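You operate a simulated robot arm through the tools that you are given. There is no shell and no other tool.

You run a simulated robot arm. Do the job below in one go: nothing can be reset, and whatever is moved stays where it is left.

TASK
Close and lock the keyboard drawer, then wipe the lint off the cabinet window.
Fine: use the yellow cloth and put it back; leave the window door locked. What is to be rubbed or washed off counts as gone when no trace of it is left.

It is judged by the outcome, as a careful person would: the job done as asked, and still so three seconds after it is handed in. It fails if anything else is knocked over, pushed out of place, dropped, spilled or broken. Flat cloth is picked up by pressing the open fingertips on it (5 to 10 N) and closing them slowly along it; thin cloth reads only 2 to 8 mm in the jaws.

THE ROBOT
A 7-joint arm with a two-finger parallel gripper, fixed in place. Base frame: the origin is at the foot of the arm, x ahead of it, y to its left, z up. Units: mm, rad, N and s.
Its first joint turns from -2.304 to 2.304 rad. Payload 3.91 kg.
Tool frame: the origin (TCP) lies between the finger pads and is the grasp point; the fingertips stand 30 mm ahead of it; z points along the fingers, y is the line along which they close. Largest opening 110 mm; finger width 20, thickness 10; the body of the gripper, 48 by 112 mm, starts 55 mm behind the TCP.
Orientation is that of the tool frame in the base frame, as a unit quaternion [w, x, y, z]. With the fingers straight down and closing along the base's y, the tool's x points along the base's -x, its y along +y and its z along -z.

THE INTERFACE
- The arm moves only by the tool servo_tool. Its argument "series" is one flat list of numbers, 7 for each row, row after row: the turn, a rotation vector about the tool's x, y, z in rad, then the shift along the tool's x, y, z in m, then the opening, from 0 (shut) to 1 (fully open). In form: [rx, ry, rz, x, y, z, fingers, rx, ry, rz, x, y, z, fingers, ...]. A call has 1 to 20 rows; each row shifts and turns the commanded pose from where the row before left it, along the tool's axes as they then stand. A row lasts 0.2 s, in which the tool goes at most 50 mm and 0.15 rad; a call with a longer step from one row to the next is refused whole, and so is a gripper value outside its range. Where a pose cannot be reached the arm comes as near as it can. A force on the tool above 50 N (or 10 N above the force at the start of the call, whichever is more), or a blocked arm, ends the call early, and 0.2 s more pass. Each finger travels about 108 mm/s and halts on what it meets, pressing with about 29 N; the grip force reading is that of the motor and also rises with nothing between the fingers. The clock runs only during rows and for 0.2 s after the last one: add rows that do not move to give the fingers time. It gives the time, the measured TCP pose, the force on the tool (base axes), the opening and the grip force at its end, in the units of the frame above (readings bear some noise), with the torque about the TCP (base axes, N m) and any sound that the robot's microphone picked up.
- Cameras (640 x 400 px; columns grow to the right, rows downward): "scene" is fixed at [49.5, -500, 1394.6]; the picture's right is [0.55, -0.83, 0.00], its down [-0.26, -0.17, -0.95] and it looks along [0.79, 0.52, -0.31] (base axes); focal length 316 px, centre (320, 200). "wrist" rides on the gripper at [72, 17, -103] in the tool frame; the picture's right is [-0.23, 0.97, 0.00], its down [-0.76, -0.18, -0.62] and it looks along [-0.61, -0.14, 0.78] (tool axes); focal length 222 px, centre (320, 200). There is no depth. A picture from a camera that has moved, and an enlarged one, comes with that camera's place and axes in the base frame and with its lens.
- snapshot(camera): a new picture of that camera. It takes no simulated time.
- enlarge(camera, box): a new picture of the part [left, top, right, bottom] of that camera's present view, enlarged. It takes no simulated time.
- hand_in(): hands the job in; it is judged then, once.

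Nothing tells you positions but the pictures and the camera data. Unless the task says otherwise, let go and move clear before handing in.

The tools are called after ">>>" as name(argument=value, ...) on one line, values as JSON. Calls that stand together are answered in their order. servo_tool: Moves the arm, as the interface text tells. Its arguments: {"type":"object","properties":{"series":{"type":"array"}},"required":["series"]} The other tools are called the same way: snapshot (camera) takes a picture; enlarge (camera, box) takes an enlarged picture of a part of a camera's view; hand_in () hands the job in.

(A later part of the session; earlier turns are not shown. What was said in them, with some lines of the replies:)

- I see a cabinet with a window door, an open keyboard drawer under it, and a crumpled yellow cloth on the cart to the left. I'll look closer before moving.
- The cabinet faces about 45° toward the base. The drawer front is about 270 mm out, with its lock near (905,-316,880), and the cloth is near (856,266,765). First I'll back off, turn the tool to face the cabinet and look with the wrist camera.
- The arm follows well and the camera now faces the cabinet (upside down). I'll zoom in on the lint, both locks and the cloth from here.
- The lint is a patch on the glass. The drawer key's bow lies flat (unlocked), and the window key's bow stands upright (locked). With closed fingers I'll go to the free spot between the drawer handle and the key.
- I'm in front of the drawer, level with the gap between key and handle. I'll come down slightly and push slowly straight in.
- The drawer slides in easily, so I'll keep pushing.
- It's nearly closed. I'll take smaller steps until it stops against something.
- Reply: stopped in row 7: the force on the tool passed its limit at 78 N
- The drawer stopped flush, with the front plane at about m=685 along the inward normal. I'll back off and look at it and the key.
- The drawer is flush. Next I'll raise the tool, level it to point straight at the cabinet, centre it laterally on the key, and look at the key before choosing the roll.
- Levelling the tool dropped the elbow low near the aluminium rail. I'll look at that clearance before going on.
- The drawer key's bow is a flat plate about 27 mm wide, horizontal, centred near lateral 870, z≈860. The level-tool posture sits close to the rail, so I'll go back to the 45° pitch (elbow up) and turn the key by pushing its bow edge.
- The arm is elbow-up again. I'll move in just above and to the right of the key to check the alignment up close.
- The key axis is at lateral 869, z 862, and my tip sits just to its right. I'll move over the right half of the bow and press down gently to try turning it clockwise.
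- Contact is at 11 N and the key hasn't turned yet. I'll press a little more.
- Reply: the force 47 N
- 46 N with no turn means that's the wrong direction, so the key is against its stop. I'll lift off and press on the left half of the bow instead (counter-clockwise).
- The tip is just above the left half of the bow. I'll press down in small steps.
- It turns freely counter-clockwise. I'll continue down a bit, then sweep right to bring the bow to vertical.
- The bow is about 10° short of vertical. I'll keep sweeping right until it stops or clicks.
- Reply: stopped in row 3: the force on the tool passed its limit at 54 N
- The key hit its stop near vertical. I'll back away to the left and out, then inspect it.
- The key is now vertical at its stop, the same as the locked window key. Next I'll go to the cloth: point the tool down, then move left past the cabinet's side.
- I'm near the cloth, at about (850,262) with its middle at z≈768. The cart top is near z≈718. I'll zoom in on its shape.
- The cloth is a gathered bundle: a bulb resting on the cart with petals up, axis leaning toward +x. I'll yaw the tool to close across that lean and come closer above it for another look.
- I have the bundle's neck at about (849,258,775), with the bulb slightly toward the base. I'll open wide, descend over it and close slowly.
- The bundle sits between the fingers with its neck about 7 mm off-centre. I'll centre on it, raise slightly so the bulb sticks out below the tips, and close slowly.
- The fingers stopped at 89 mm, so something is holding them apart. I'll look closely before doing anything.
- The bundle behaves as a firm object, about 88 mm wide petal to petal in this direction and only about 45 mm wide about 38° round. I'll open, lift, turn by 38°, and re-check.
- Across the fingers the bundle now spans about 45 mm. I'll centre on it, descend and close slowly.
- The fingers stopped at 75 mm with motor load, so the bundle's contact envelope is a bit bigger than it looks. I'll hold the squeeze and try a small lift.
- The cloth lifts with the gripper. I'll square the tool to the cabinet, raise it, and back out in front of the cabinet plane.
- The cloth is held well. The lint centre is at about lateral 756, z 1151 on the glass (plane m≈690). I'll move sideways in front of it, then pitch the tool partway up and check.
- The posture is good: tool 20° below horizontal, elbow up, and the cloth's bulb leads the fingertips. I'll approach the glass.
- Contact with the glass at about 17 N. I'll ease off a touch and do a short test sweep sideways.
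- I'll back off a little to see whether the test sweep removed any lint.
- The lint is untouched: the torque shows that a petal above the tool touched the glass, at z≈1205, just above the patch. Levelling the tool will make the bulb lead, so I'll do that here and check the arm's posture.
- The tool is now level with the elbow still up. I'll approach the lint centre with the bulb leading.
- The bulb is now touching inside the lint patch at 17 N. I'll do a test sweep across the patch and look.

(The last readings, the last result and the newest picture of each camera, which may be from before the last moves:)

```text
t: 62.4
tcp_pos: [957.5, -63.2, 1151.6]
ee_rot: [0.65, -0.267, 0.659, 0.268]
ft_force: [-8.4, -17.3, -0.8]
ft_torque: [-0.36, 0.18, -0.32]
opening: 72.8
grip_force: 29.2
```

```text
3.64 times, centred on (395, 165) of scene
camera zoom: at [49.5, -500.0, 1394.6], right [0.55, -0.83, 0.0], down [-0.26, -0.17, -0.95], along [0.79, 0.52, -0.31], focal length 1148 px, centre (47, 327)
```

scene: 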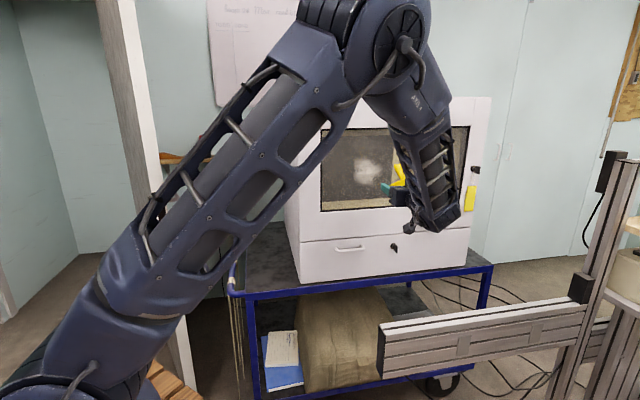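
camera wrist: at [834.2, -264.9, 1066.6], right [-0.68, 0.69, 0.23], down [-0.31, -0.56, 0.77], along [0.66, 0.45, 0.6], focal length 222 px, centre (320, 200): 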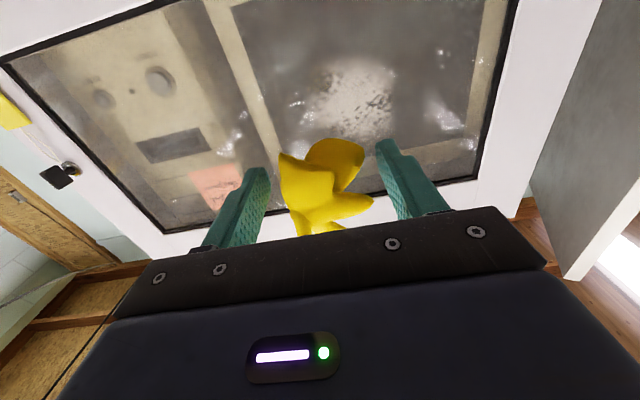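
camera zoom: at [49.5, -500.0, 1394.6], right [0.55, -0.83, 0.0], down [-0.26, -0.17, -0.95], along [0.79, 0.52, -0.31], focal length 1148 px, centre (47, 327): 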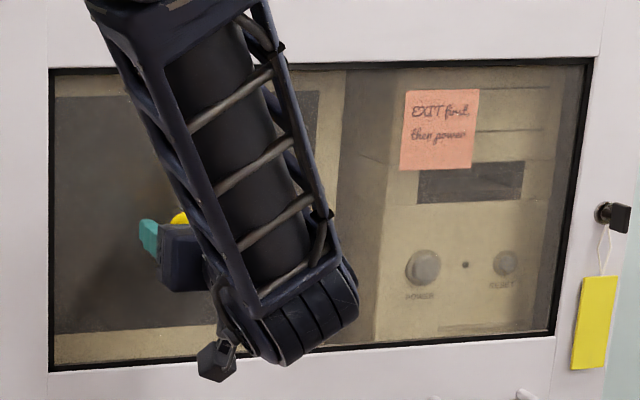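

>>> servo_tool(series=[0, 0, 0, 0, 0, -0.02, 0, 0, 0, 0, 0, 0, -0.04, 0, 0, 0, 0, 0, -0.04, -0.025, 0, 0, 0, 0, 0, -0.045, -0.015, 0, 0, 0, 0, 0, -0.045, 0, 0])

>>> enlarge(camera="wrist", box=[260, 10, 500, 170])

>>> enlarge(camera="scene", box=[310, 110, 480, 220])

```text
t: 63.6
tcp_pos: [978.7, -224.7, 1152.7]
ee_rot: [0.65, -0.269, 0.658, 0.269]
ft_force: [0.0, 1.2, 0.0]
ft_torque: [-0.05, 0.05, -0.04]
opening: 72.7
grip_force: 29.6
```

```text
2.50 times, centred on (380, 90) of wrist
camera zoom: at [892.4, -285.1, 1082.3], right [-0.68, 0.69, 0.23], down [-0.31, -0.56, 0.77], along [0.66, 0.45, 0.6], focal length 555 px, centre (170, 475)
```

zoom: 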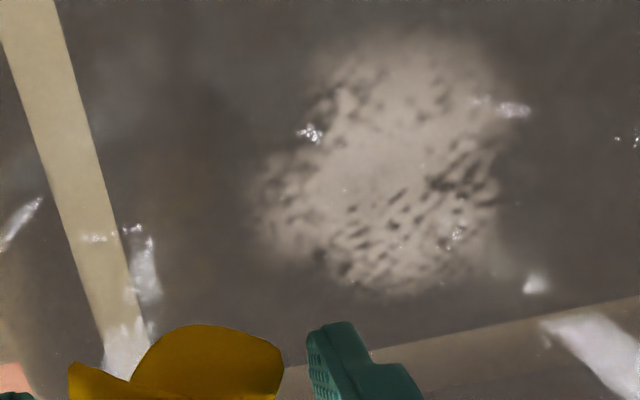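

```text
3.64 times, centred on (395, 165) of scene
camera zoom: at [49.5, -500.0, 1394.6], right [0.55, -0.83, 0.0], down [-0.26, -0.17, -0.95], along [0.79, 0.52, -0.31], focal length 1148 px, centre (47, 327)
```

zoom: 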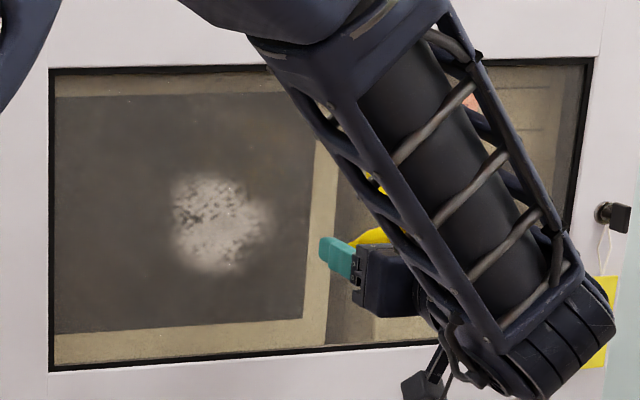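

The lint looks unchanged. I'll compare with the exact crop from the beginning, and zoom on the patch.

>>> enlarge(camera="scene", box=[270, 80, 530, 240])

>>> enlarge(camera="scene", box=[340, 145, 400, 190])

>>> enlarge(camera="wrist", box=[340, 10, 480, 130])

>>> snapshot(camera="wrist")

```text
2.46 times, centred on (400, 160) of scene
camera zoom: at [49.5, -500.0, 1394.6], right [0.55, -0.83, 0.0], down [-0.26, -0.17, -0.95], along [0.79, 0.52, -0.31], focal length 777 px, centre (123, 298)
```

zoom: 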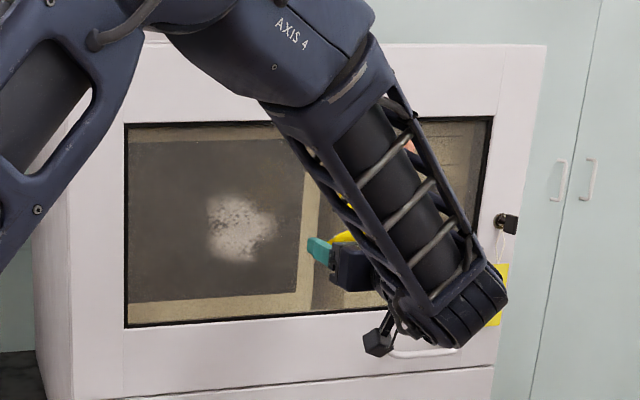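

```text
8.89 times, centred on (370, 168) of scene
camera zoom: at [49.5, -500.0, 1394.6], right [0.55, -0.83, 0.0], down [-0.26, -0.17, -0.95], along [0.79, 0.52, -0.31], focal length 2807 px, centre (-124, 489)
```

zoom: 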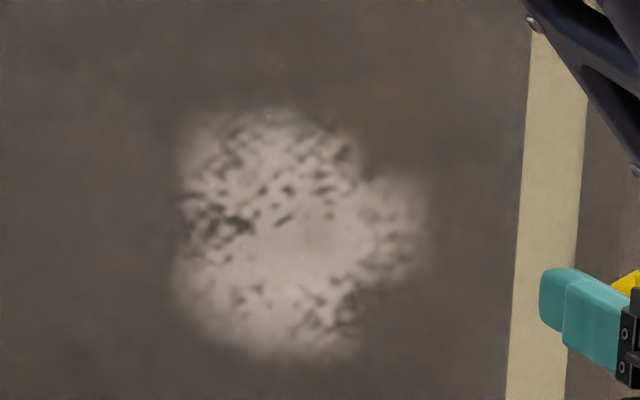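

```text
3.33 times, centred on (410, 70) of wrist
camera zoom: at [892.4, -285.1, 1082.3], right [-0.68, 0.69, 0.23], down [-0.31, -0.56, 0.77], along [0.66, 0.45, 0.6], focal length 740 px, centre (20, 633)
```

zoom: 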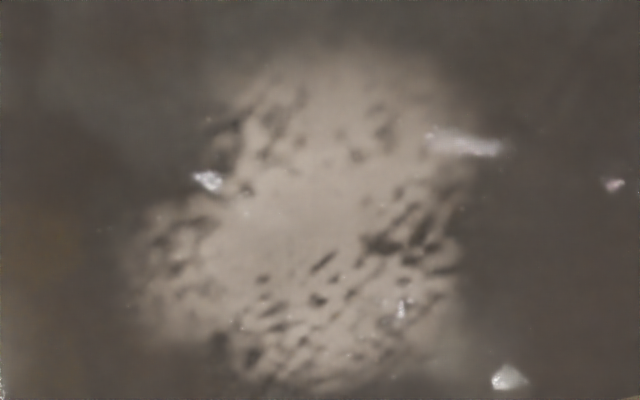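

```text
taken
camera wrist: at [892.4, -285.1, 1082.3], right [-0.68, 0.69, 0.23], down [-0.31, -0.56, 0.77], along [0.66, 0.45, 0.6], focal length 222 px, centre (320, 200)
```

wrist: 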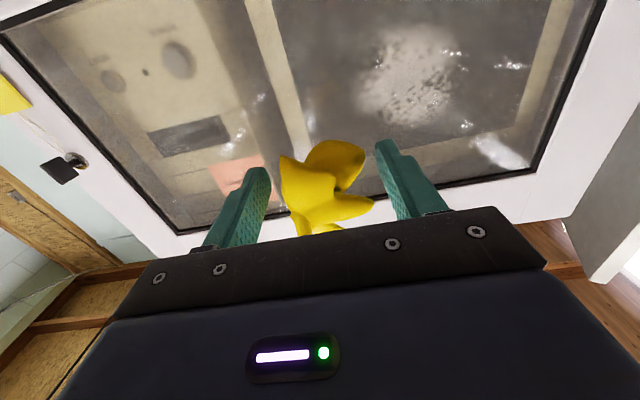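

One sweep left no visible change. Either it needs more rubbing or the lint is on the inner side. I'll rub the same spot with several firm strokes and compare before concluding anything.

>>> servo_tool(series=[0, 0, 0, -0.004, 0.01675, 0.0225, 0, 0, 0, 0, -0.004, 0.01675, 0.0225, 0, 0, 0, 0, -0.004, 0.01675, 0.0225, 0, 0, 0, 0, -0.004, 0.01675, 0.0225, 0, 0, 0, 0, 0, 0, 0.004, 0, 0, 0, 0, 0, 0, 0.0025, 0, 0, 0, 0, 0, 0, 0.001, 0, 0, 0, 0, 0, 0, 0, 0])

```text
t: 65.4
tcp_pos: [999.5, -109.1, 1167.5]
ee_rot: [0.649, -0.268, 0.659, 0.27]
ft_force: [-0.9, 1.1, -0.6]
ft_torque: [-0.04, 0.03, -0.02]
opening: 72.4
grip_force: 29.2
```

>>> servo_tool(series=[0, 0, 0, 0, 0, 0.002, 0, 0, 0, 0, 0, 0, 0.0015, 0, 0, 0, 0, 0, 0, 0, 0])

```text
t: 66.2
tcp_pos: [1002.3, -107.5, 1167.0]
ee_rot: [0.651, -0.267, 0.658, 0.268]
ft_force: [-13.6, -12.6, -0.8]
ft_torque: [-0.25, 0.27, 0.15]
opening: 71.9
grip_force: 28.7
```

>>> servo_tool(series=[0, 0, 0, 0, 0.0125, 0, 0, 0, 0, 0, 0, 0.0125, 0, 0, 0, 0, 0, 0, 0.0125, 0, 0, 0, 0, 0, 0, 0.0125, 0, 0, 0, 0, 0, 0, -0.0125, 0, 0, 0, 0, 0, 0, -0.0125, 0, 0, 0, 0, 0, 0, -0.0125, 0, 0, 0, 0, 0, 0, -0.0125, 0, 0, 0, 0, 0, 0, 0.0125, 0, 0, 0, 0, 0, 0, 0.0125, 0, 0, 0, 0, 0, 0, 0.0125, 0, 0, 0, 0, 0, 0, 0.0125, 0, 0, 0, 0, 0, 0, -0.0125, 0, 0, 0, 0, 0, 0, -0.0125, 0, 0, 0, 0, 0, 0, -0.0125, 0, 0, 0, 0, 0, 0, -0.0125, 0, 0])

>>> enlarge(camera="wrist", box=[200, 40, 500, 240])

```text
t: 69.6
tcp_pos: [1003.0, -107.0, 1168.0]
ee_rot: [0.65, -0.268, 0.658, 0.269]
ft_force: [0.2, -0.3, 0.3]
ft_torque: [-0.02, 0.06, 0.02]
opening: 71.2
grip_force: 29.3
```

```text
2.00 times, centred on (350, 140) of wrist
camera zoom: at [915.6, -166.0, 1097.1], right [-0.68, 0.69, 0.23], down [-0.31, -0.56, 0.77], along [0.66, 0.45, 0.6], focal length 444 px, centre (260, 320)
```

zoom: 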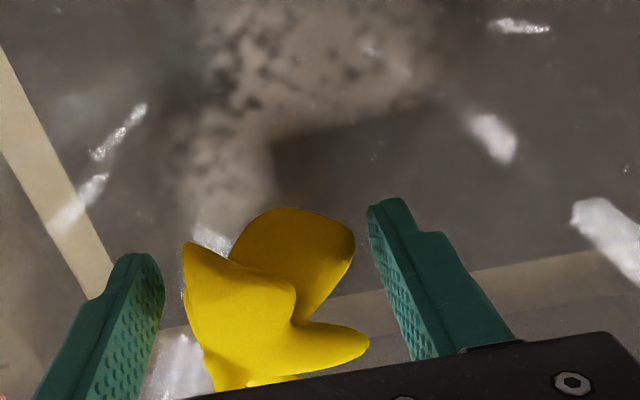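

It works: the strokes cleared a band. I'll back off briefly to see exactly where the cleared band lies relative to the tool.

>>> servo_tool(series=[0, 0, 0, 0, 0, -0.03, 0, 0, 0, 0, 0, -0.03, -0.04, 0, 0, 0, 0, 0, -0.045, -0.02, 0, 0, 0, 0, 0, -0.045, 0, 0])

>>> enlarge(camera="scene", box=[340, 145, 400, 190])

>>> enlarge(camera="wrist", box=[260, 10, 500, 170])

```text
t: 70.6
tcp_pos: [1022.7, -255.3, 1169.2]
ee_rot: [0.65, -0.267, 0.659, 0.268]
ft_force: [0.1, 0.2, -0.4]
ft_torque: [-0.06, 0.06, -0.03]
opening: 71.3
grip_force: 29.0
```

```text
8.89 times, centred on (370, 168) of scene
camera zoom: at [49.5, -500.0, 1394.6], right [0.55, -0.83, 0.0], down [-0.26, -0.17, -0.95], along [0.79, 0.52, -0.31], focal length 2807 px, centre (-124, 489)
```

zoom: 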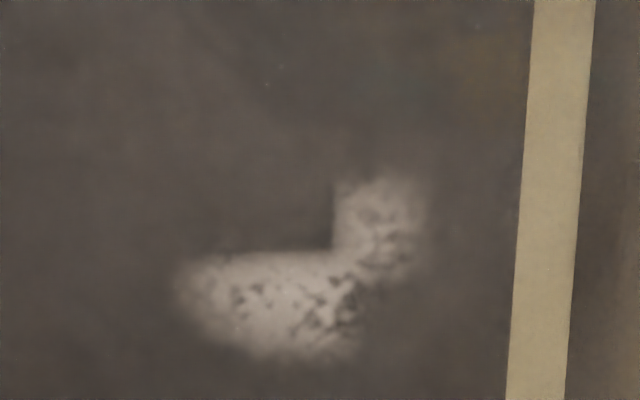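

```text
2.50 times, centred on (380, 90) of wrist
camera zoom: at [936.0, -315.1, 1098.3], right [-0.68, 0.69, 0.23], down [-0.31, -0.56, 0.77], along [0.66, 0.45, 0.6], focal length 555 px, centre (170, 475)
```

zoom: 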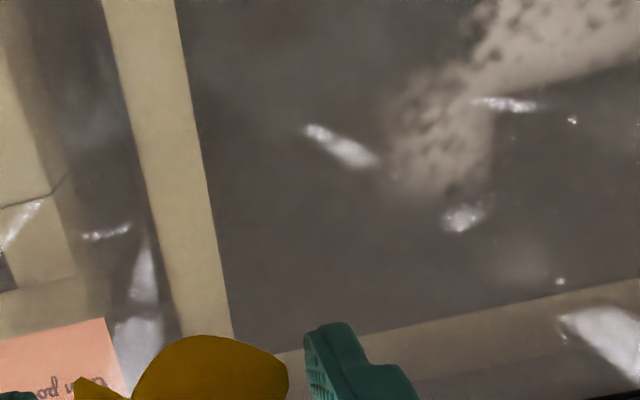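

The strokes cleared everything above z≈1147 and left of lateral 768. What's left is the right side and the lower part. I'll do the right side next with lighter pressure.

>>> servo_tool(series=[0, 0, 0, 0, 0.0178, 0.021, 0, 0, 0, 0, 0, 0.0178, 0.021, 0, 0, 0, 0, 0, 0.0178, 0.021, 0, 0, 0, 0, 0, 0.0178, 0.021, 0, 0, 0, 0, 0, 0, 0.004, 0, 0, 0, 0, 0, 0, 0.001, 0, 0, 0, 0, 0, 0, 0, 0])

```text
t: 72.2
tcp_pos: [1036.6, -141.9, 1168.3]
ee_rot: [0.65, -0.268, 0.658, 0.27]
ft_force: [-0.1, 0.1, -0.9]
ft_torque: [-0.02, 0.02, -0.01]
opening: 71.0
grip_force: 28.5
```

>>> servo_tool(series=[0, 0, 0, 0, 0, 0.001, 0, 0, 0, 0, 0, 0, 0.001, 0, 0, 0, 0, 0, 0, 0, 0])

```text
t: 73.0
tcp_pos: [1037.2, -140.6, 1167.0]
ee_rot: [0.65, -0.267, 0.659, 0.268]
ft_force: [-1.9, -1.1, -1.5]
ft_torque: [-0.05, 0.01, 0.0]
opening: 70.7
grip_force: 29.3
```

>>> servo_tool(series=[0, 0, 0, 0, 0, 0.0008, 0, 0, 0, 0, 0, 0.0125, 0, 0, 0, 0, 0, 0, 0.0125, 0, 0, 0, 0, 0, 0, 0.0125, 0, 0, 0, 0, 0, 0, 0.0125, 0, 0])

```text
t: 74.2
tcp_pos: [1002.3, -105.2, 1167.9]
ee_rot: [0.65, -0.268, 0.659, 0.269]
ft_force: [-5.9, -13.0, 0.0]
ft_torque: [-0.22, 0.11, -0.11]
opening: 70.6
grip_force: 28.7
```

>>> servo_tool(series=[0, 0, 0, 0, -0.0125, 0, 0, 0, 0, 0, 0, -0.0125, 0, 0, 0, 0, 0, 0, -0.0125, 0, 0, 0, 0, 0, 0, -0.0125, 0, 0, 0, 0, 0, 0, 0.0125, 0, 0, 0, 0, 0, 0, 0.0125, 0, 0, 0, 0, 0, 0, 0.0125, 0, 0, 0, 0, 0, 0, 0.0125, 0, 0, 0, 0, 0, 0, -0.0125, 0, 0, 0, 0, 0, 0, -0.0125, 0, 0, 0, 0, 0, 0, -0.0125, 0, 0, 0, 0, 0, 0, -0.0125, 0, 0])

>>> enlarge(camera="wrist", box=[200, 40, 500, 240])

```text
t: 76.8
tcp_pos: [1038.1, -139.7, 1168.1]
ee_rot: [0.65, -0.268, 0.658, 0.269]
ft_force: [-0.1, 0.0, 0.6]
ft_torque: [-0.04, 0.01, 0.0]
opening: 70.1
grip_force: 29.9
```

```text
2.00 times, centred on (350, 140) of wrist
camera zoom: at [951.2, -199.8, 1096.3], right [-0.68, 0.69, 0.23], down [-0.31, -0.56, 0.77], along [0.66, 0.45, 0.6], focal length 444 px, centre (260, 320)
```

zoom: 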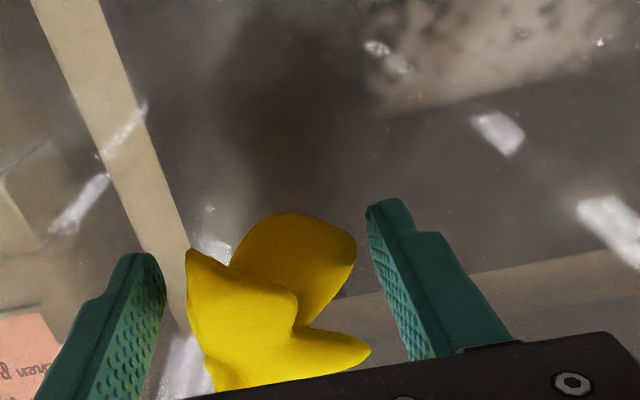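

The right side is clear. Next is the lower part: I'll back off slightly, move down and left, then re-contact.

>>> servo_tool(series=[0, 0, 0, 0, 0, -0.01, 0, 0, 0, 0, 0.026, 0.0245, 0, 0, 0, 0, 0, 0.026, 0.0245, 0, 0, 0, 0, 0, 0, 0, 0.007, 0, 0, 0, 0, 0, 0, 0.0015, 0, 0, 0, 0, 0, 0, 0, 0])

```text
t: 78.2
tcp_pos: [1002.0, -105.7, 1116.0]
ee_rot: [0.649, -0.268, 0.659, 0.269]
ft_force: [0.5, -0.4, -0.3]
ft_torque: [-0.04, 0.02, 0.0]
opening: 70.2
grip_force: 28.5
```

>>> servo_tool(series=[0, 0, 0, 0, 0, 0.001, 0, 0, 0, 0, 0, 0, 0.001, 0, 0, 0, 0, 0, 0, 0, 0])

```text
t: 79.0
tcp_pos: [1004.1, -105.9, 1114.3]
ee_rot: [0.65, -0.268, 0.658, 0.269]
ft_force: [0.3, 0.6, -1.1]
ft_torque: [0.0, -0.02, 0.02]
opening: 70.0
grip_force: 28.8
```

>>> servo_tool(series=[0, 0, 0, 0, 0, 0.001, 0, 0, 0, 0, 0, 0, 0.0006, 0, 0, 0, 0, 0, 0, 0, 0])

```text
t: 79.8
tcp_pos: [1004.2, -104.6, 1115.0]
ee_rot: [0.65, -0.267, 0.658, 0.268]
ft_force: [-10.1, -9.1, -1.3]
ft_torque: [-0.16, 0.18, 0.08]
opening: 69.9
grip_force: 29.4
```

>>> servo_tool(series=[0, 0, 0, 0, 0.013, 0, 0, 0, 0, 0, 0, 0.013, 0, 0, 0, 0, 0, 0, 0.013, 0, 0, 0, 0, 0, 0, 0.013, 0, 0, 0, 0, 0, 0, 0.013, 0, 0, 0, 0, 0, 0, -0.013, 0, 0, 0, 0, 0, 0, -0.013, 0, 0, 0, 0, 0, 0, -0.013, 0, 0, 0, 0, 0, 0, -0.013, 0, 0, 0, 0, 0, 0, -0.013, 0, 0])

>>> enlarge(camera="wrist", box=[200, 40, 500, 240])

```text
t: 82.0
tcp_pos: [1004.7, -103.4, 1114.6]
ee_rot: [0.65, -0.267, 0.659, 0.269]
ft_force: [-2.1, -1.3, -1.3]
ft_torque: [-0.05, 0.06, 0.06]
opening: 69.7
grip_force: 28.8
```

```text
2.00 times, centred on (350, 140) of wrist
camera zoom: at [917.6, -164.0, 1045.2], right [-0.68, 0.69, 0.23], down [-0.31, -0.56, 0.77], along [0.66, 0.45, 0.6], focal length 444 px, centre (260, 320)
```

zoom: 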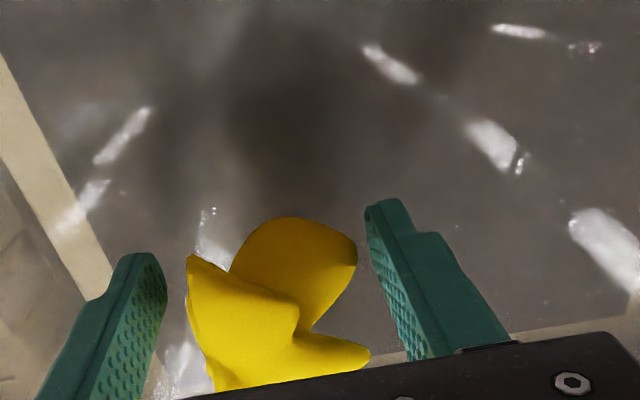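

Looks clean from here. I'll retreat and inspect the whole window.

>>> servo_tool(series=[0, 0, 0, 0, 0, -0.03, 0, 0, 0, 0, 0, -0.03, -0.04, 0, 0, 0, 0, 0, -0.045, -0.02, 0, 0, 0, 0, 0, -0.045, 0, 0, 0, 0, 0, 0, 0, -0.045, 0])

>>> enlarge(camera="scene", box=[310, 110, 480, 220])

>>> enlarge(camera="scene", box=[340, 145, 400, 190])

>>> snapshot(camera="wrist")

```text
t: 83.2
tcp_pos: [992.9, -282.3, 1115.5]
ee_rot: [0.65, -0.268, 0.659, 0.269]
ft_force: [1.2, 0.3, -0.6]
ft_torque: [-0.04, 0.01, -0.07]
opening: 69.4
grip_force: 28.6
```

```text
3.64 times, centred on (395, 165) of scene
camera zoom: at [49.5, -500.0, 1394.6], right [0.55, -0.83, 0.0], down [-0.26, -0.17, -0.95], along [0.79, 0.52, -0.31], focal length 1148 px, centre (47, 327)
```

zoom: 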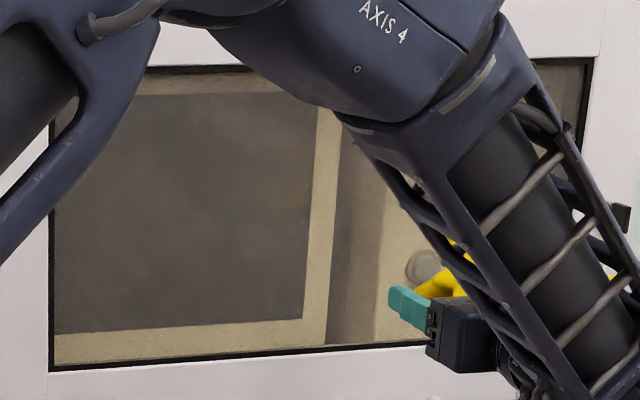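

```text
8.89 times, centred on (370, 168) of scene
camera zoom: at [49.5, -500.0, 1394.6], right [0.55, -0.83, 0.0], down [-0.26, -0.17, -0.95], along [0.79, 0.52, -0.31], focal length 2807 px, centre (-124, 489)
```

zoom: 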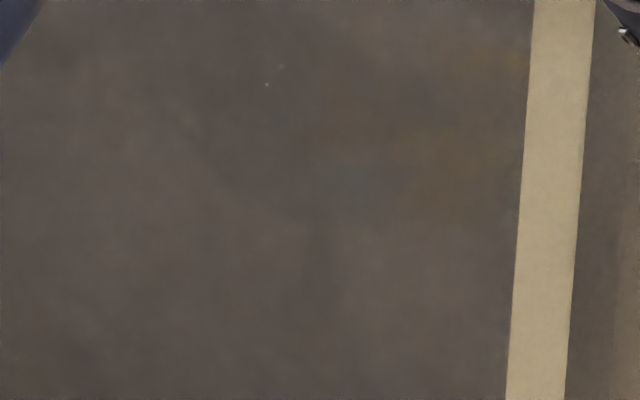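

```text
taken
camera wrist: at [905.1, -342.4, 1045.4], right [-0.68, 0.69, 0.23], down [-0.31, -0.56, 0.77], along [0.66, 0.45, 0.6], focal length 222 px, centre (320, 200)
```

wrist: 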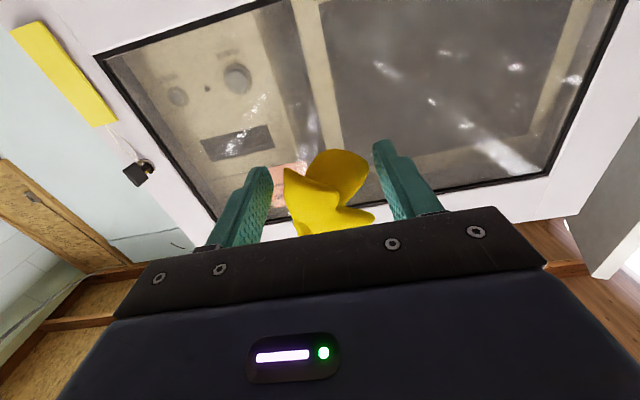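

The patch is gone in the scene view. I'll pitch the tool to get a frontal wrist view and check for faint traces.

>>> servo_tool(series=[0, 0.131, 0, 0, 0, 0, 0, 0, 0.131, 0, 0, 0, 0, 0, 0, 0.131, 0, 0, 0, 0, 0, 0, 0.131, 0, 0, 0, 0, 0, 0, 0.131, 0, 0, 0, 0, 0, 0, 0.131, 0, 0, 0, 0, 0])

>>> snapshot(camera="wrist")

>>> enlarge(camera="wrist", box=[330, 60, 530, 230])

>>> enlarge(camera="scene", box=[310, 110, 480, 220])

```text
t: 84.6
tcp_pos: [993.3, -285.5, 1116.2]
ee_rot: [0.347, -0.35, 0.858, 0.145]
ft_force: [-0.1, 0.0, -0.7]
ft_torque: [0.01, 0.05, 0.02]
opening: 69.2
grip_force: 28.7
```

```text
taken
camera wrist: at [891.6, -359.1, 1140.4], right [-0.57, 0.81, 0.16], down [0.21, -0.05, 0.98], along [0.8, 0.59, -0.14], focal length 222 px, centre (320, 200)
```

wrist: 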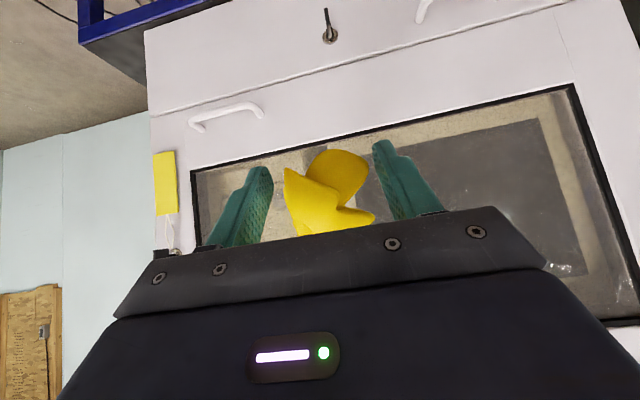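

```text
2.35 times, centred on (430, 145) of wrist
camera zoom: at [891.6, -359.1, 1140.4], right [-0.57, 0.81, 0.16], down [0.21, -0.05, 0.98], along [0.8, 0.59, -0.14], focal length 523 px, centre (61, 329)
```

zoom: 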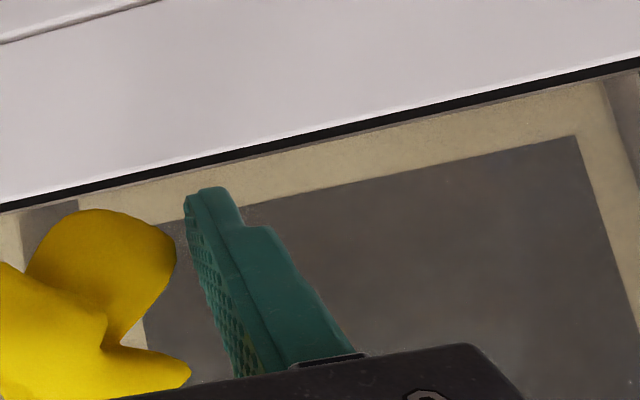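

```text
3.64 times, centred on (395, 165) of scene
camera zoom: at [49.5, -500.0, 1394.6], right [0.55, -0.83, 0.0], down [-0.26, -0.17, -0.95], along [0.79, 0.52, -0.31], focal length 1148 px, centre (47, 327)
```

zoom: 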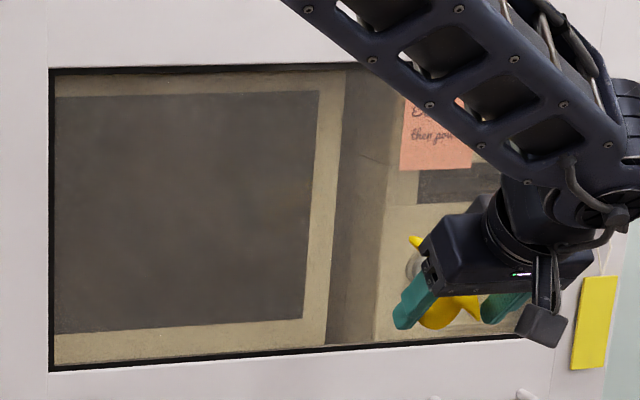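

>>> enlarge(camera="scene", box=[340, 145, 400, 190])

>>> enlarge(camera="scene", box=[320, 125, 400, 180])

```text
8.89 times, centred on (370, 168) of scene
camera zoom: at [49.5, -500.0, 1394.6], right [0.55, -0.83, 0.0], down [-0.26, -0.17, -0.95], along [0.79, 0.52, -0.31], focal length 2807 px, centre (-124, 489)
```

zoom: 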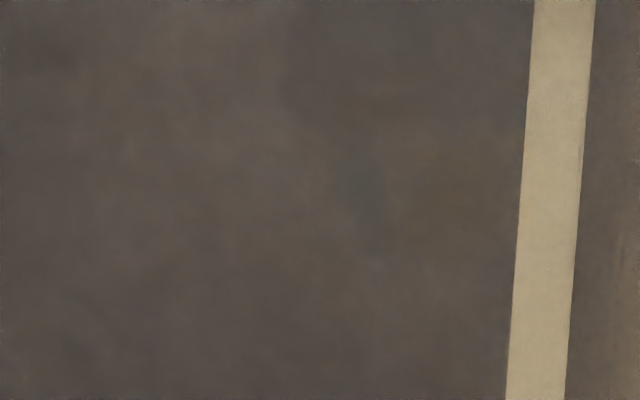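

```text
7.27 times, centred on (360, 152) of scene
camera zoom: at [49.5, -500.0, 1394.6], right [0.55, -0.83, 0.0], down [-0.26, -0.17, -0.95], along [0.79, 0.52, -0.31], focal length 2297 px, centre (29, 546)
```

zoom: 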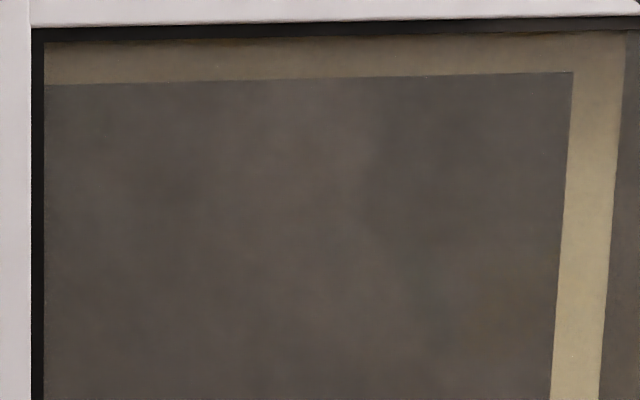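

The window is clean. Now the cloth goes back: tool down, sweep left in front of the cabinet, then over its spot on the cart.

>>> servo_tool(series=[0, 0.131, 0, 0, 0, 0, 0, 0, 0.131, 0, 0, 0, 0, 0, 0, 0.131, 0, 0, 0, 0, 0, 0, 0.131, 0, 0, 0, 0, 0, 0, 0.131, 0, 0, 0, 0, 0, 0, 0.131, 0, 0, 0, 0, 0, 0, 0, 0, 0, 0.04, -0.003, 0, 0, 0, 0, 0, 0.04, -0.003, 0, 0, 0, 0, 0, 0.04, -0.003, 0, 0, 0, 0, 0, 0.04, -0.003, 0, 0, 0, 0, 0, 0.04, -0.003, 0, 0, 0, 0, 0, 0.04, -0.003, 0, 0, 0, 0, 0, 0.04, -0.003, 0, 0, 0, 0, 0, 0.04, -0.003, 0, 0, 0, 0, 0, 0.04, -0.003, 0, 0, 0, 0, 0, 0.04, -0.003, 0, 0, 0, 0, 0, 0.04, -0.003, 0, 0, 0, 0, 0, 0.04, -0.003, 0])

>>> snapshot(camera="wrist")

>>> snapshot(camera="scene")

```text
t: 88.4
tcp_pos: [654.7, 58.0, 1154.6]
ee_rot: [-0.007, -0.38, 0.925, 0.001]
ft_force: [0.9, 0.0, 0.5]
ft_torque: [0.0, 0.06, 0.0]
opening: 68.7
grip_force: 28.8
```

```text
taken
camera wrist: at [592.7, 20.2, 1259.1], right [-0.52, 0.85, 0.0], down [0.68, 0.41, 0.61], along [0.52, 0.32, -0.79], focal length 222 px, centre (320, 200)
```

wrist: 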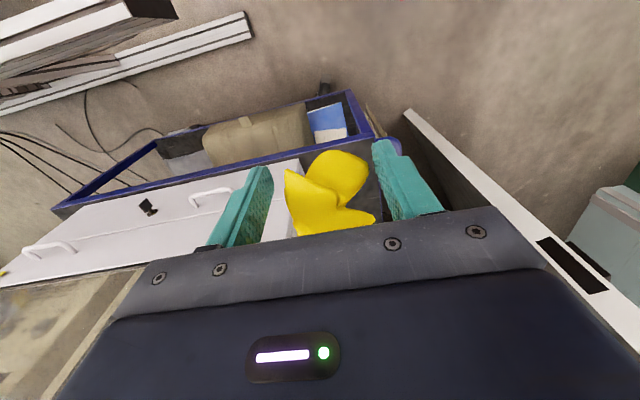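

```text
taken
```

scene: 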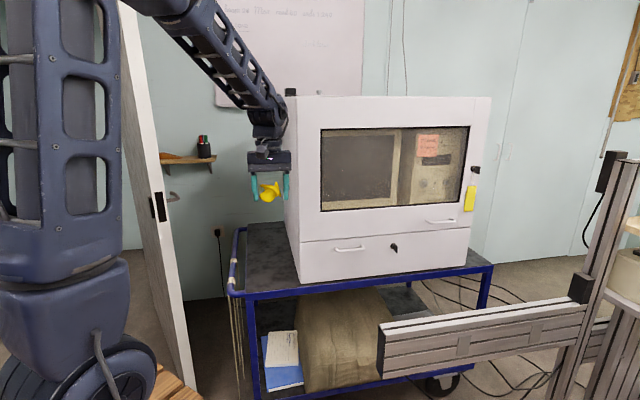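

>>> servo_tool(series=[0, 0, 0, -0.0444, 0.0016, 0, 0, 0, 0, 0, -0.0444, 0.0016, 0, 0, 0, 0, 0, -0.0444, 0.0016, 0, 0, 0, 0, 0, -0.0444, 0.0016, 0, 0, 0, 0, 0, -0.0444, 0.0016, 0, 0, 0, 0, 0, -0.0444, 0.0016, 0, 0, 0, 0, 0.145, 0, 0, 0.02, 0, 0, 0, 0.145, 0, 0, 0.03, 0, 0, 0, 0, 0, 0, 0.04, 0, 0, 0, 0, 0, 0, 0.04, 0, 0, 0, 0, 0, 0, 0.04, 0, 0, 0, 0, 0, 0, 0.04, 0, 0, 0, 0, 0, 0, 0.04, 0, 0, 0, 0, 0, 0, 0.04, 0, 0, 0, 0, 0, 0, 0.04, 0, 0, 0, 0, 0, 0, 0.02, 0, 0, 0, 0, 0, 0, 0.01, 0])

>>> snapshot(camera="wrist")

>>> enlarge(camera="scene", box=[230, 230, 310, 290])

```text
t: 92.0
tcp_pos: [834.5, 249.8, 792.4]
ee_rot: [-0.007, -0.242, 0.97, -0.001]
ft_force: [1.0, -0.7, 0.0]
ft_torque: [0.0, 0.01, -0.01]
opening: 68.1
grip_force: 29.0
```

```text
taken
camera wrist: at [763.4, 232.6, 897.0], right [-0.26, 0.97, 0.0], down [0.76, 0.2, 0.61], along [0.59, 0.16, -0.79], focal length 222 px, centre (320, 200)
```

wrist: 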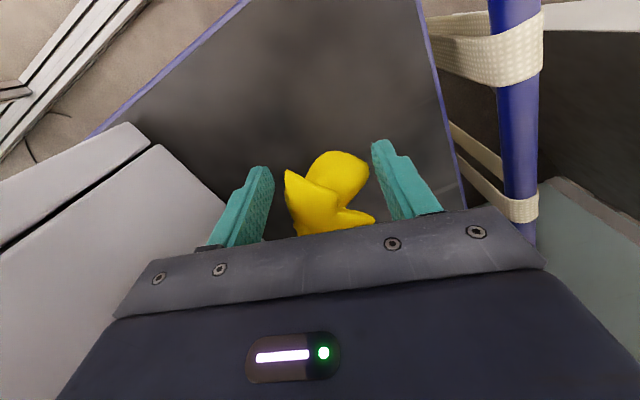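

```text
6.67 times, centred on (270, 260) of scene
camera zoom: at [49.5, -500.0, 1394.6], right [0.55, -0.83, 0.0], down [-0.26, -0.17, -0.95], along [0.79, 0.52, -0.31], focal length 2106 px, centre (653, -200)
```

zoom: 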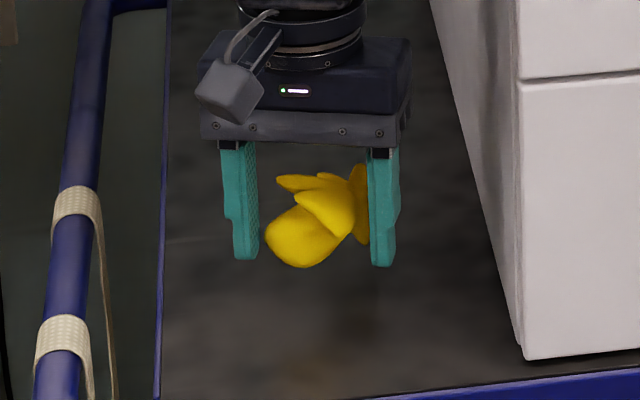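

The cloth is right over its original spot. I'll lower it until it touches down.

>>> servo_tool(series=[0, 0, 0, 0, 0, 0.003, 0, 0, 0, 0, 0, 0, 0.003, 0, 0, 0, 0, 0, 0, 0.002, 0, 0, 0, 0, 0, 0, 0.002, 0, 0, 0, 0, 0, 0, 0, 0])

```text
t: 93.2
tcp_pos: [834.0, 249.5, 781.9]
ee_rot: [-0.007, -0.242, 0.97, -0.001]
ft_force: [0.7, -0.2, -1.2]
ft_torque: [-0.01, 0.0, -0.03]
opening: 68.0
grip_force: 29.5
```

>>> servo_tool(series=[0, 0, 0, 0, 0, 0.002, 0, 0, 0, 0, 0, 0, 0.0015, 0, 0, 0, 0, 0, 0, 0, 0])

```text
t: 94.0
tcp_pos: [833.9, 250.3, 779.6]
ee_rot: [-0.006, -0.242, 0.97, -0.001]
ft_force: [-1.4, -0.7, 12.3]
ft_torque: [-0.35, 0.0, -0.03]
opening: 67.8
grip_force: 29.4
```

It touched down at 12 N. I'll ease up slightly and open slowly.

>>> servo_tool(series=[0, 0, 0, 0, 0, -0.0008, 0, 0, 0, 0, 0, 0, 0, 0.63, 0, 0, 0, 0, 0, 0, 0.66, 0, 0, 0, 0, 0, 0, 0.7, 0, 0, 0, 0, 0, 0, 0.8, 0, 0, 0, 0, 0, 0, 0.9, 0, 0, 0, 0, 0, 0, 1, 0, 0, 0, 0, 0, 0, 1])

>>> snapshot(camera="wrist")

>>> enlarge(camera="scene", box=[230, 230, 310, 290])

```text
t: 95.8
tcp_pos: [835.1, 250.5, 779.4]
ee_rot: [-0.007, -0.242, 0.97, -0.001]
ft_force: [0.2, 0.7, 0.3]
ft_torque: [0.05, -0.02, 0.01]
opening: 110.1
grip_force: 0.1
```

```text
taken
camera wrist: at [763.0, 232.4, 884.5], right [-0.26, 0.97, 0.0], down [0.76, 0.2, 0.61], along [0.59, 0.16, -0.79], focal length 222 px, centre (320, 200)
```

wrist: 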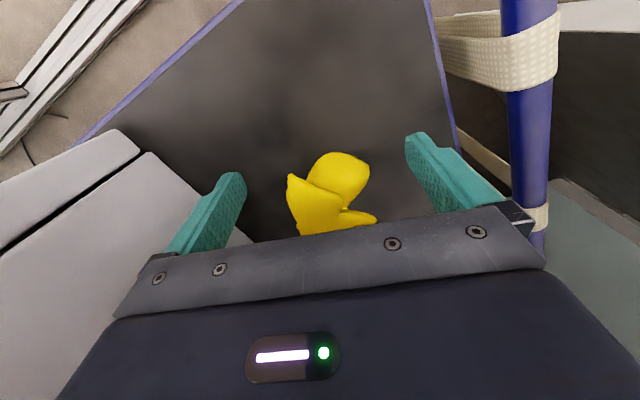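

```text
6.67 times, centred on (270, 260) of scene
camera zoom: at [49.5, -500.0, 1394.6], right [0.55, -0.83, 0.0], down [-0.26, -0.17, -0.95], along [0.79, 0.52, -0.31], focal length 2106 px, centre (653, -200)
```

zoom: 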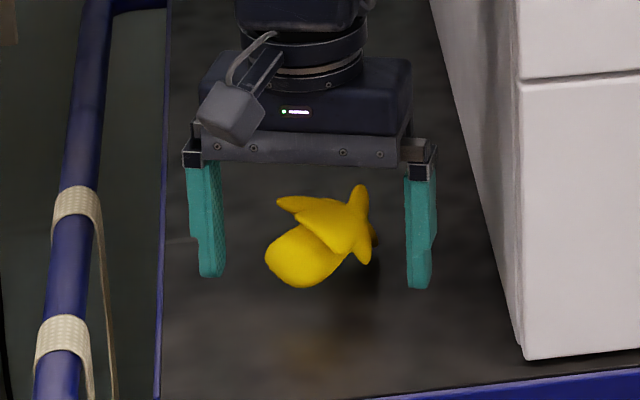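

The cloth is released in almost exactly its original place. I'll lift straight up, back away to a clear pose, and check everything.

>>> servo_tool(series=[0, 0, 0, 0, 0, -0.01, 1, 0, 0, 0, 0, 0, -0.025, 1, 0, 0, 0, 0, 0, -0.04, 1, 0, 0, 0, 0, 0, -0.045, 1, 0, 0, 0, 0, 0, -0.045, 1, 0, 0, 0, 0, 0, -0.045, 1, 0, 0, 0, 0, 0, -0.045, 1, 0, 0, 0, 0, 0, -0.045, 1, 0, 0, 0, 0, 0, -0.045, 1, 0, 0, 0, 0.04, 0, 0, 1, 0, 0, 0, 0.04, 0, 0, 1, 0, 0, 0, 0.04, 0, 0, 1, 0, 0, 0, 0.04, 0, 0, 1, 0, 0, 0, 0.04, 0, 0, 1])

>>> snapshot(camera="scene")

>>> enlarge(camera="scene", box=[230, 230, 310, 290])

>>> enlarge(camera="scene", box=[270, 80, 530, 240])

>>> enlarge(camera="scene", box=[290, 210, 490, 310])

>>> enlarge(camera="scene", box=[370, 230, 420, 265])

>>> enlarge(camera="scene", box=[455, 155, 495, 215])

```text
t: 98.8
tcp_pos: [663.2, 157.3, 1125.6]
ee_rot: [-0.007, -0.242, 0.97, -0.002]
ft_force: [0.8, 0.2, -1.4]
ft_torque: [0.01, 0.02, 0.02]
opening: 109.9
grip_force: 0.0
```

```text
taken
```

scene: 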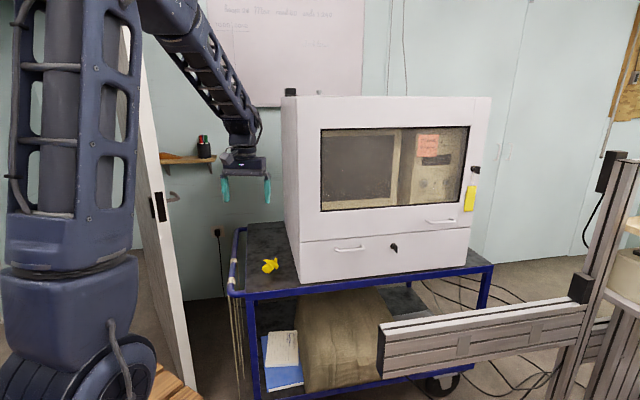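

```text
6.67 times, centred on (270, 260) of scene
camera zoom: at [49.5, -500.0, 1394.6], right [0.55, -0.83, 0.0], down [-0.26, -0.17, -0.95], along [0.79, 0.52, -0.31], focal length 2106 px, centre (653, -200)
```

zoom: 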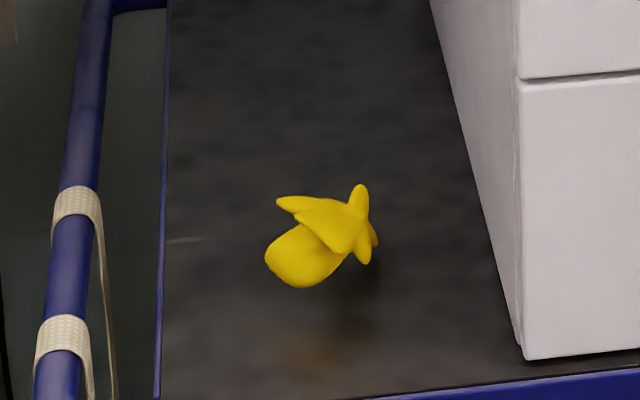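

```text
2.46 times, centred on (400, 160) of scene
camera zoom: at [49.5, -500.0, 1394.6], right [0.55, -0.83, 0.0], down [-0.26, -0.17, -0.95], along [0.79, 0.52, -0.31], focal length 777 px, centre (123, 298)
```

zoom: 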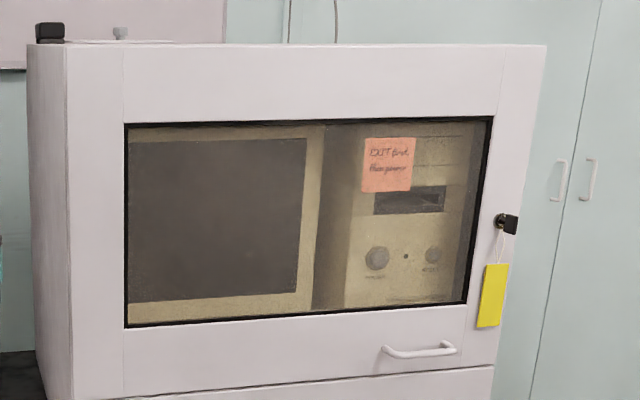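

```text
3.20 times, centred on (390, 260) of scene
camera zoom: at [49.5, -500.0, 1394.6], right [0.55, -0.83, 0.0], down [-0.26, -0.17, -0.95], along [0.79, 0.52, -0.31], focal length 1011 px, centre (96, 8)
```

zoom: 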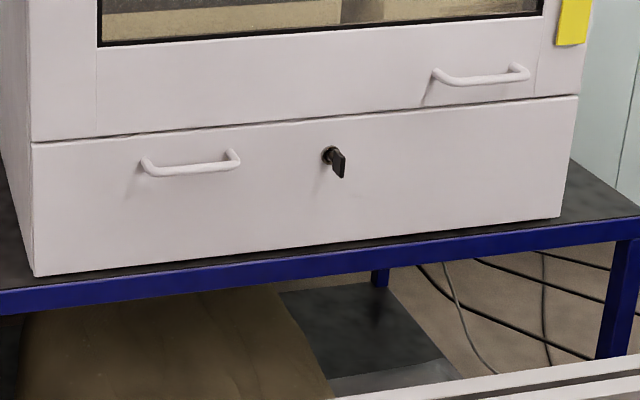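

```text
11.43 times, centred on (395, 248) of scene
camera zoom: at [49.5, -500.0, 1394.6], right [0.55, -0.83, 0.0], down [-0.26, -0.17, -0.95], along [0.79, 0.52, -0.31], focal length 3610 px, centre (-537, -343)
```

zoom: 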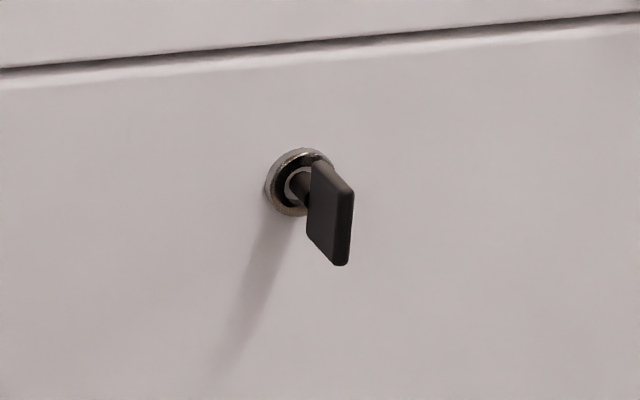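

```text
6.67 times, centred on (475, 185) of scene
camera zoom: at [49.5, -500.0, 1394.6], right [0.55, -0.83, 0.0], down [-0.26, -0.17, -0.95], along [0.79, 0.52, -0.31], focal length 2106 px, centre (-713, 300)
```

zoom: 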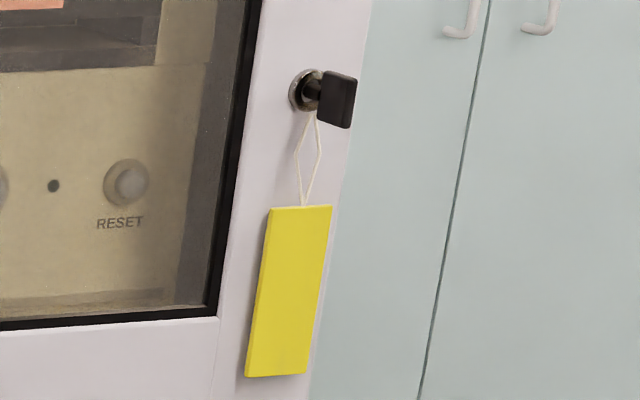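

The drawer is flush with its key turned to the upright stop, and the window is clear with no visible trace of lint. The window key is still upright with its tag in place, the cloth is back on its spot, and the arm is clear. I'm handing in.

>>> hand_in()

```text
The job is handed in.
```

The job is handed in. The keyboard drawer is closed and locked, and the lint is wiped off the cabinet window.

- **Drawer:** I pushed it in until it stopped flush, then turned the key counter-clockwise to its stop, with the bow upright. I heard no click and did not pull on the drawer. I take it as locked because the key is at its stop and upright, like the window key.
- **Window:** I wiped the lint off the outside of the glass with the yellow cloth. The final close-ups show no trace left.
- **Window door:** I never touched its key. It is still upright, as it was at the start, with its tag hanging in place.
- **Cloth:** It is back on the cart within a few millimetres of where it was. The arm let go and moved clear.
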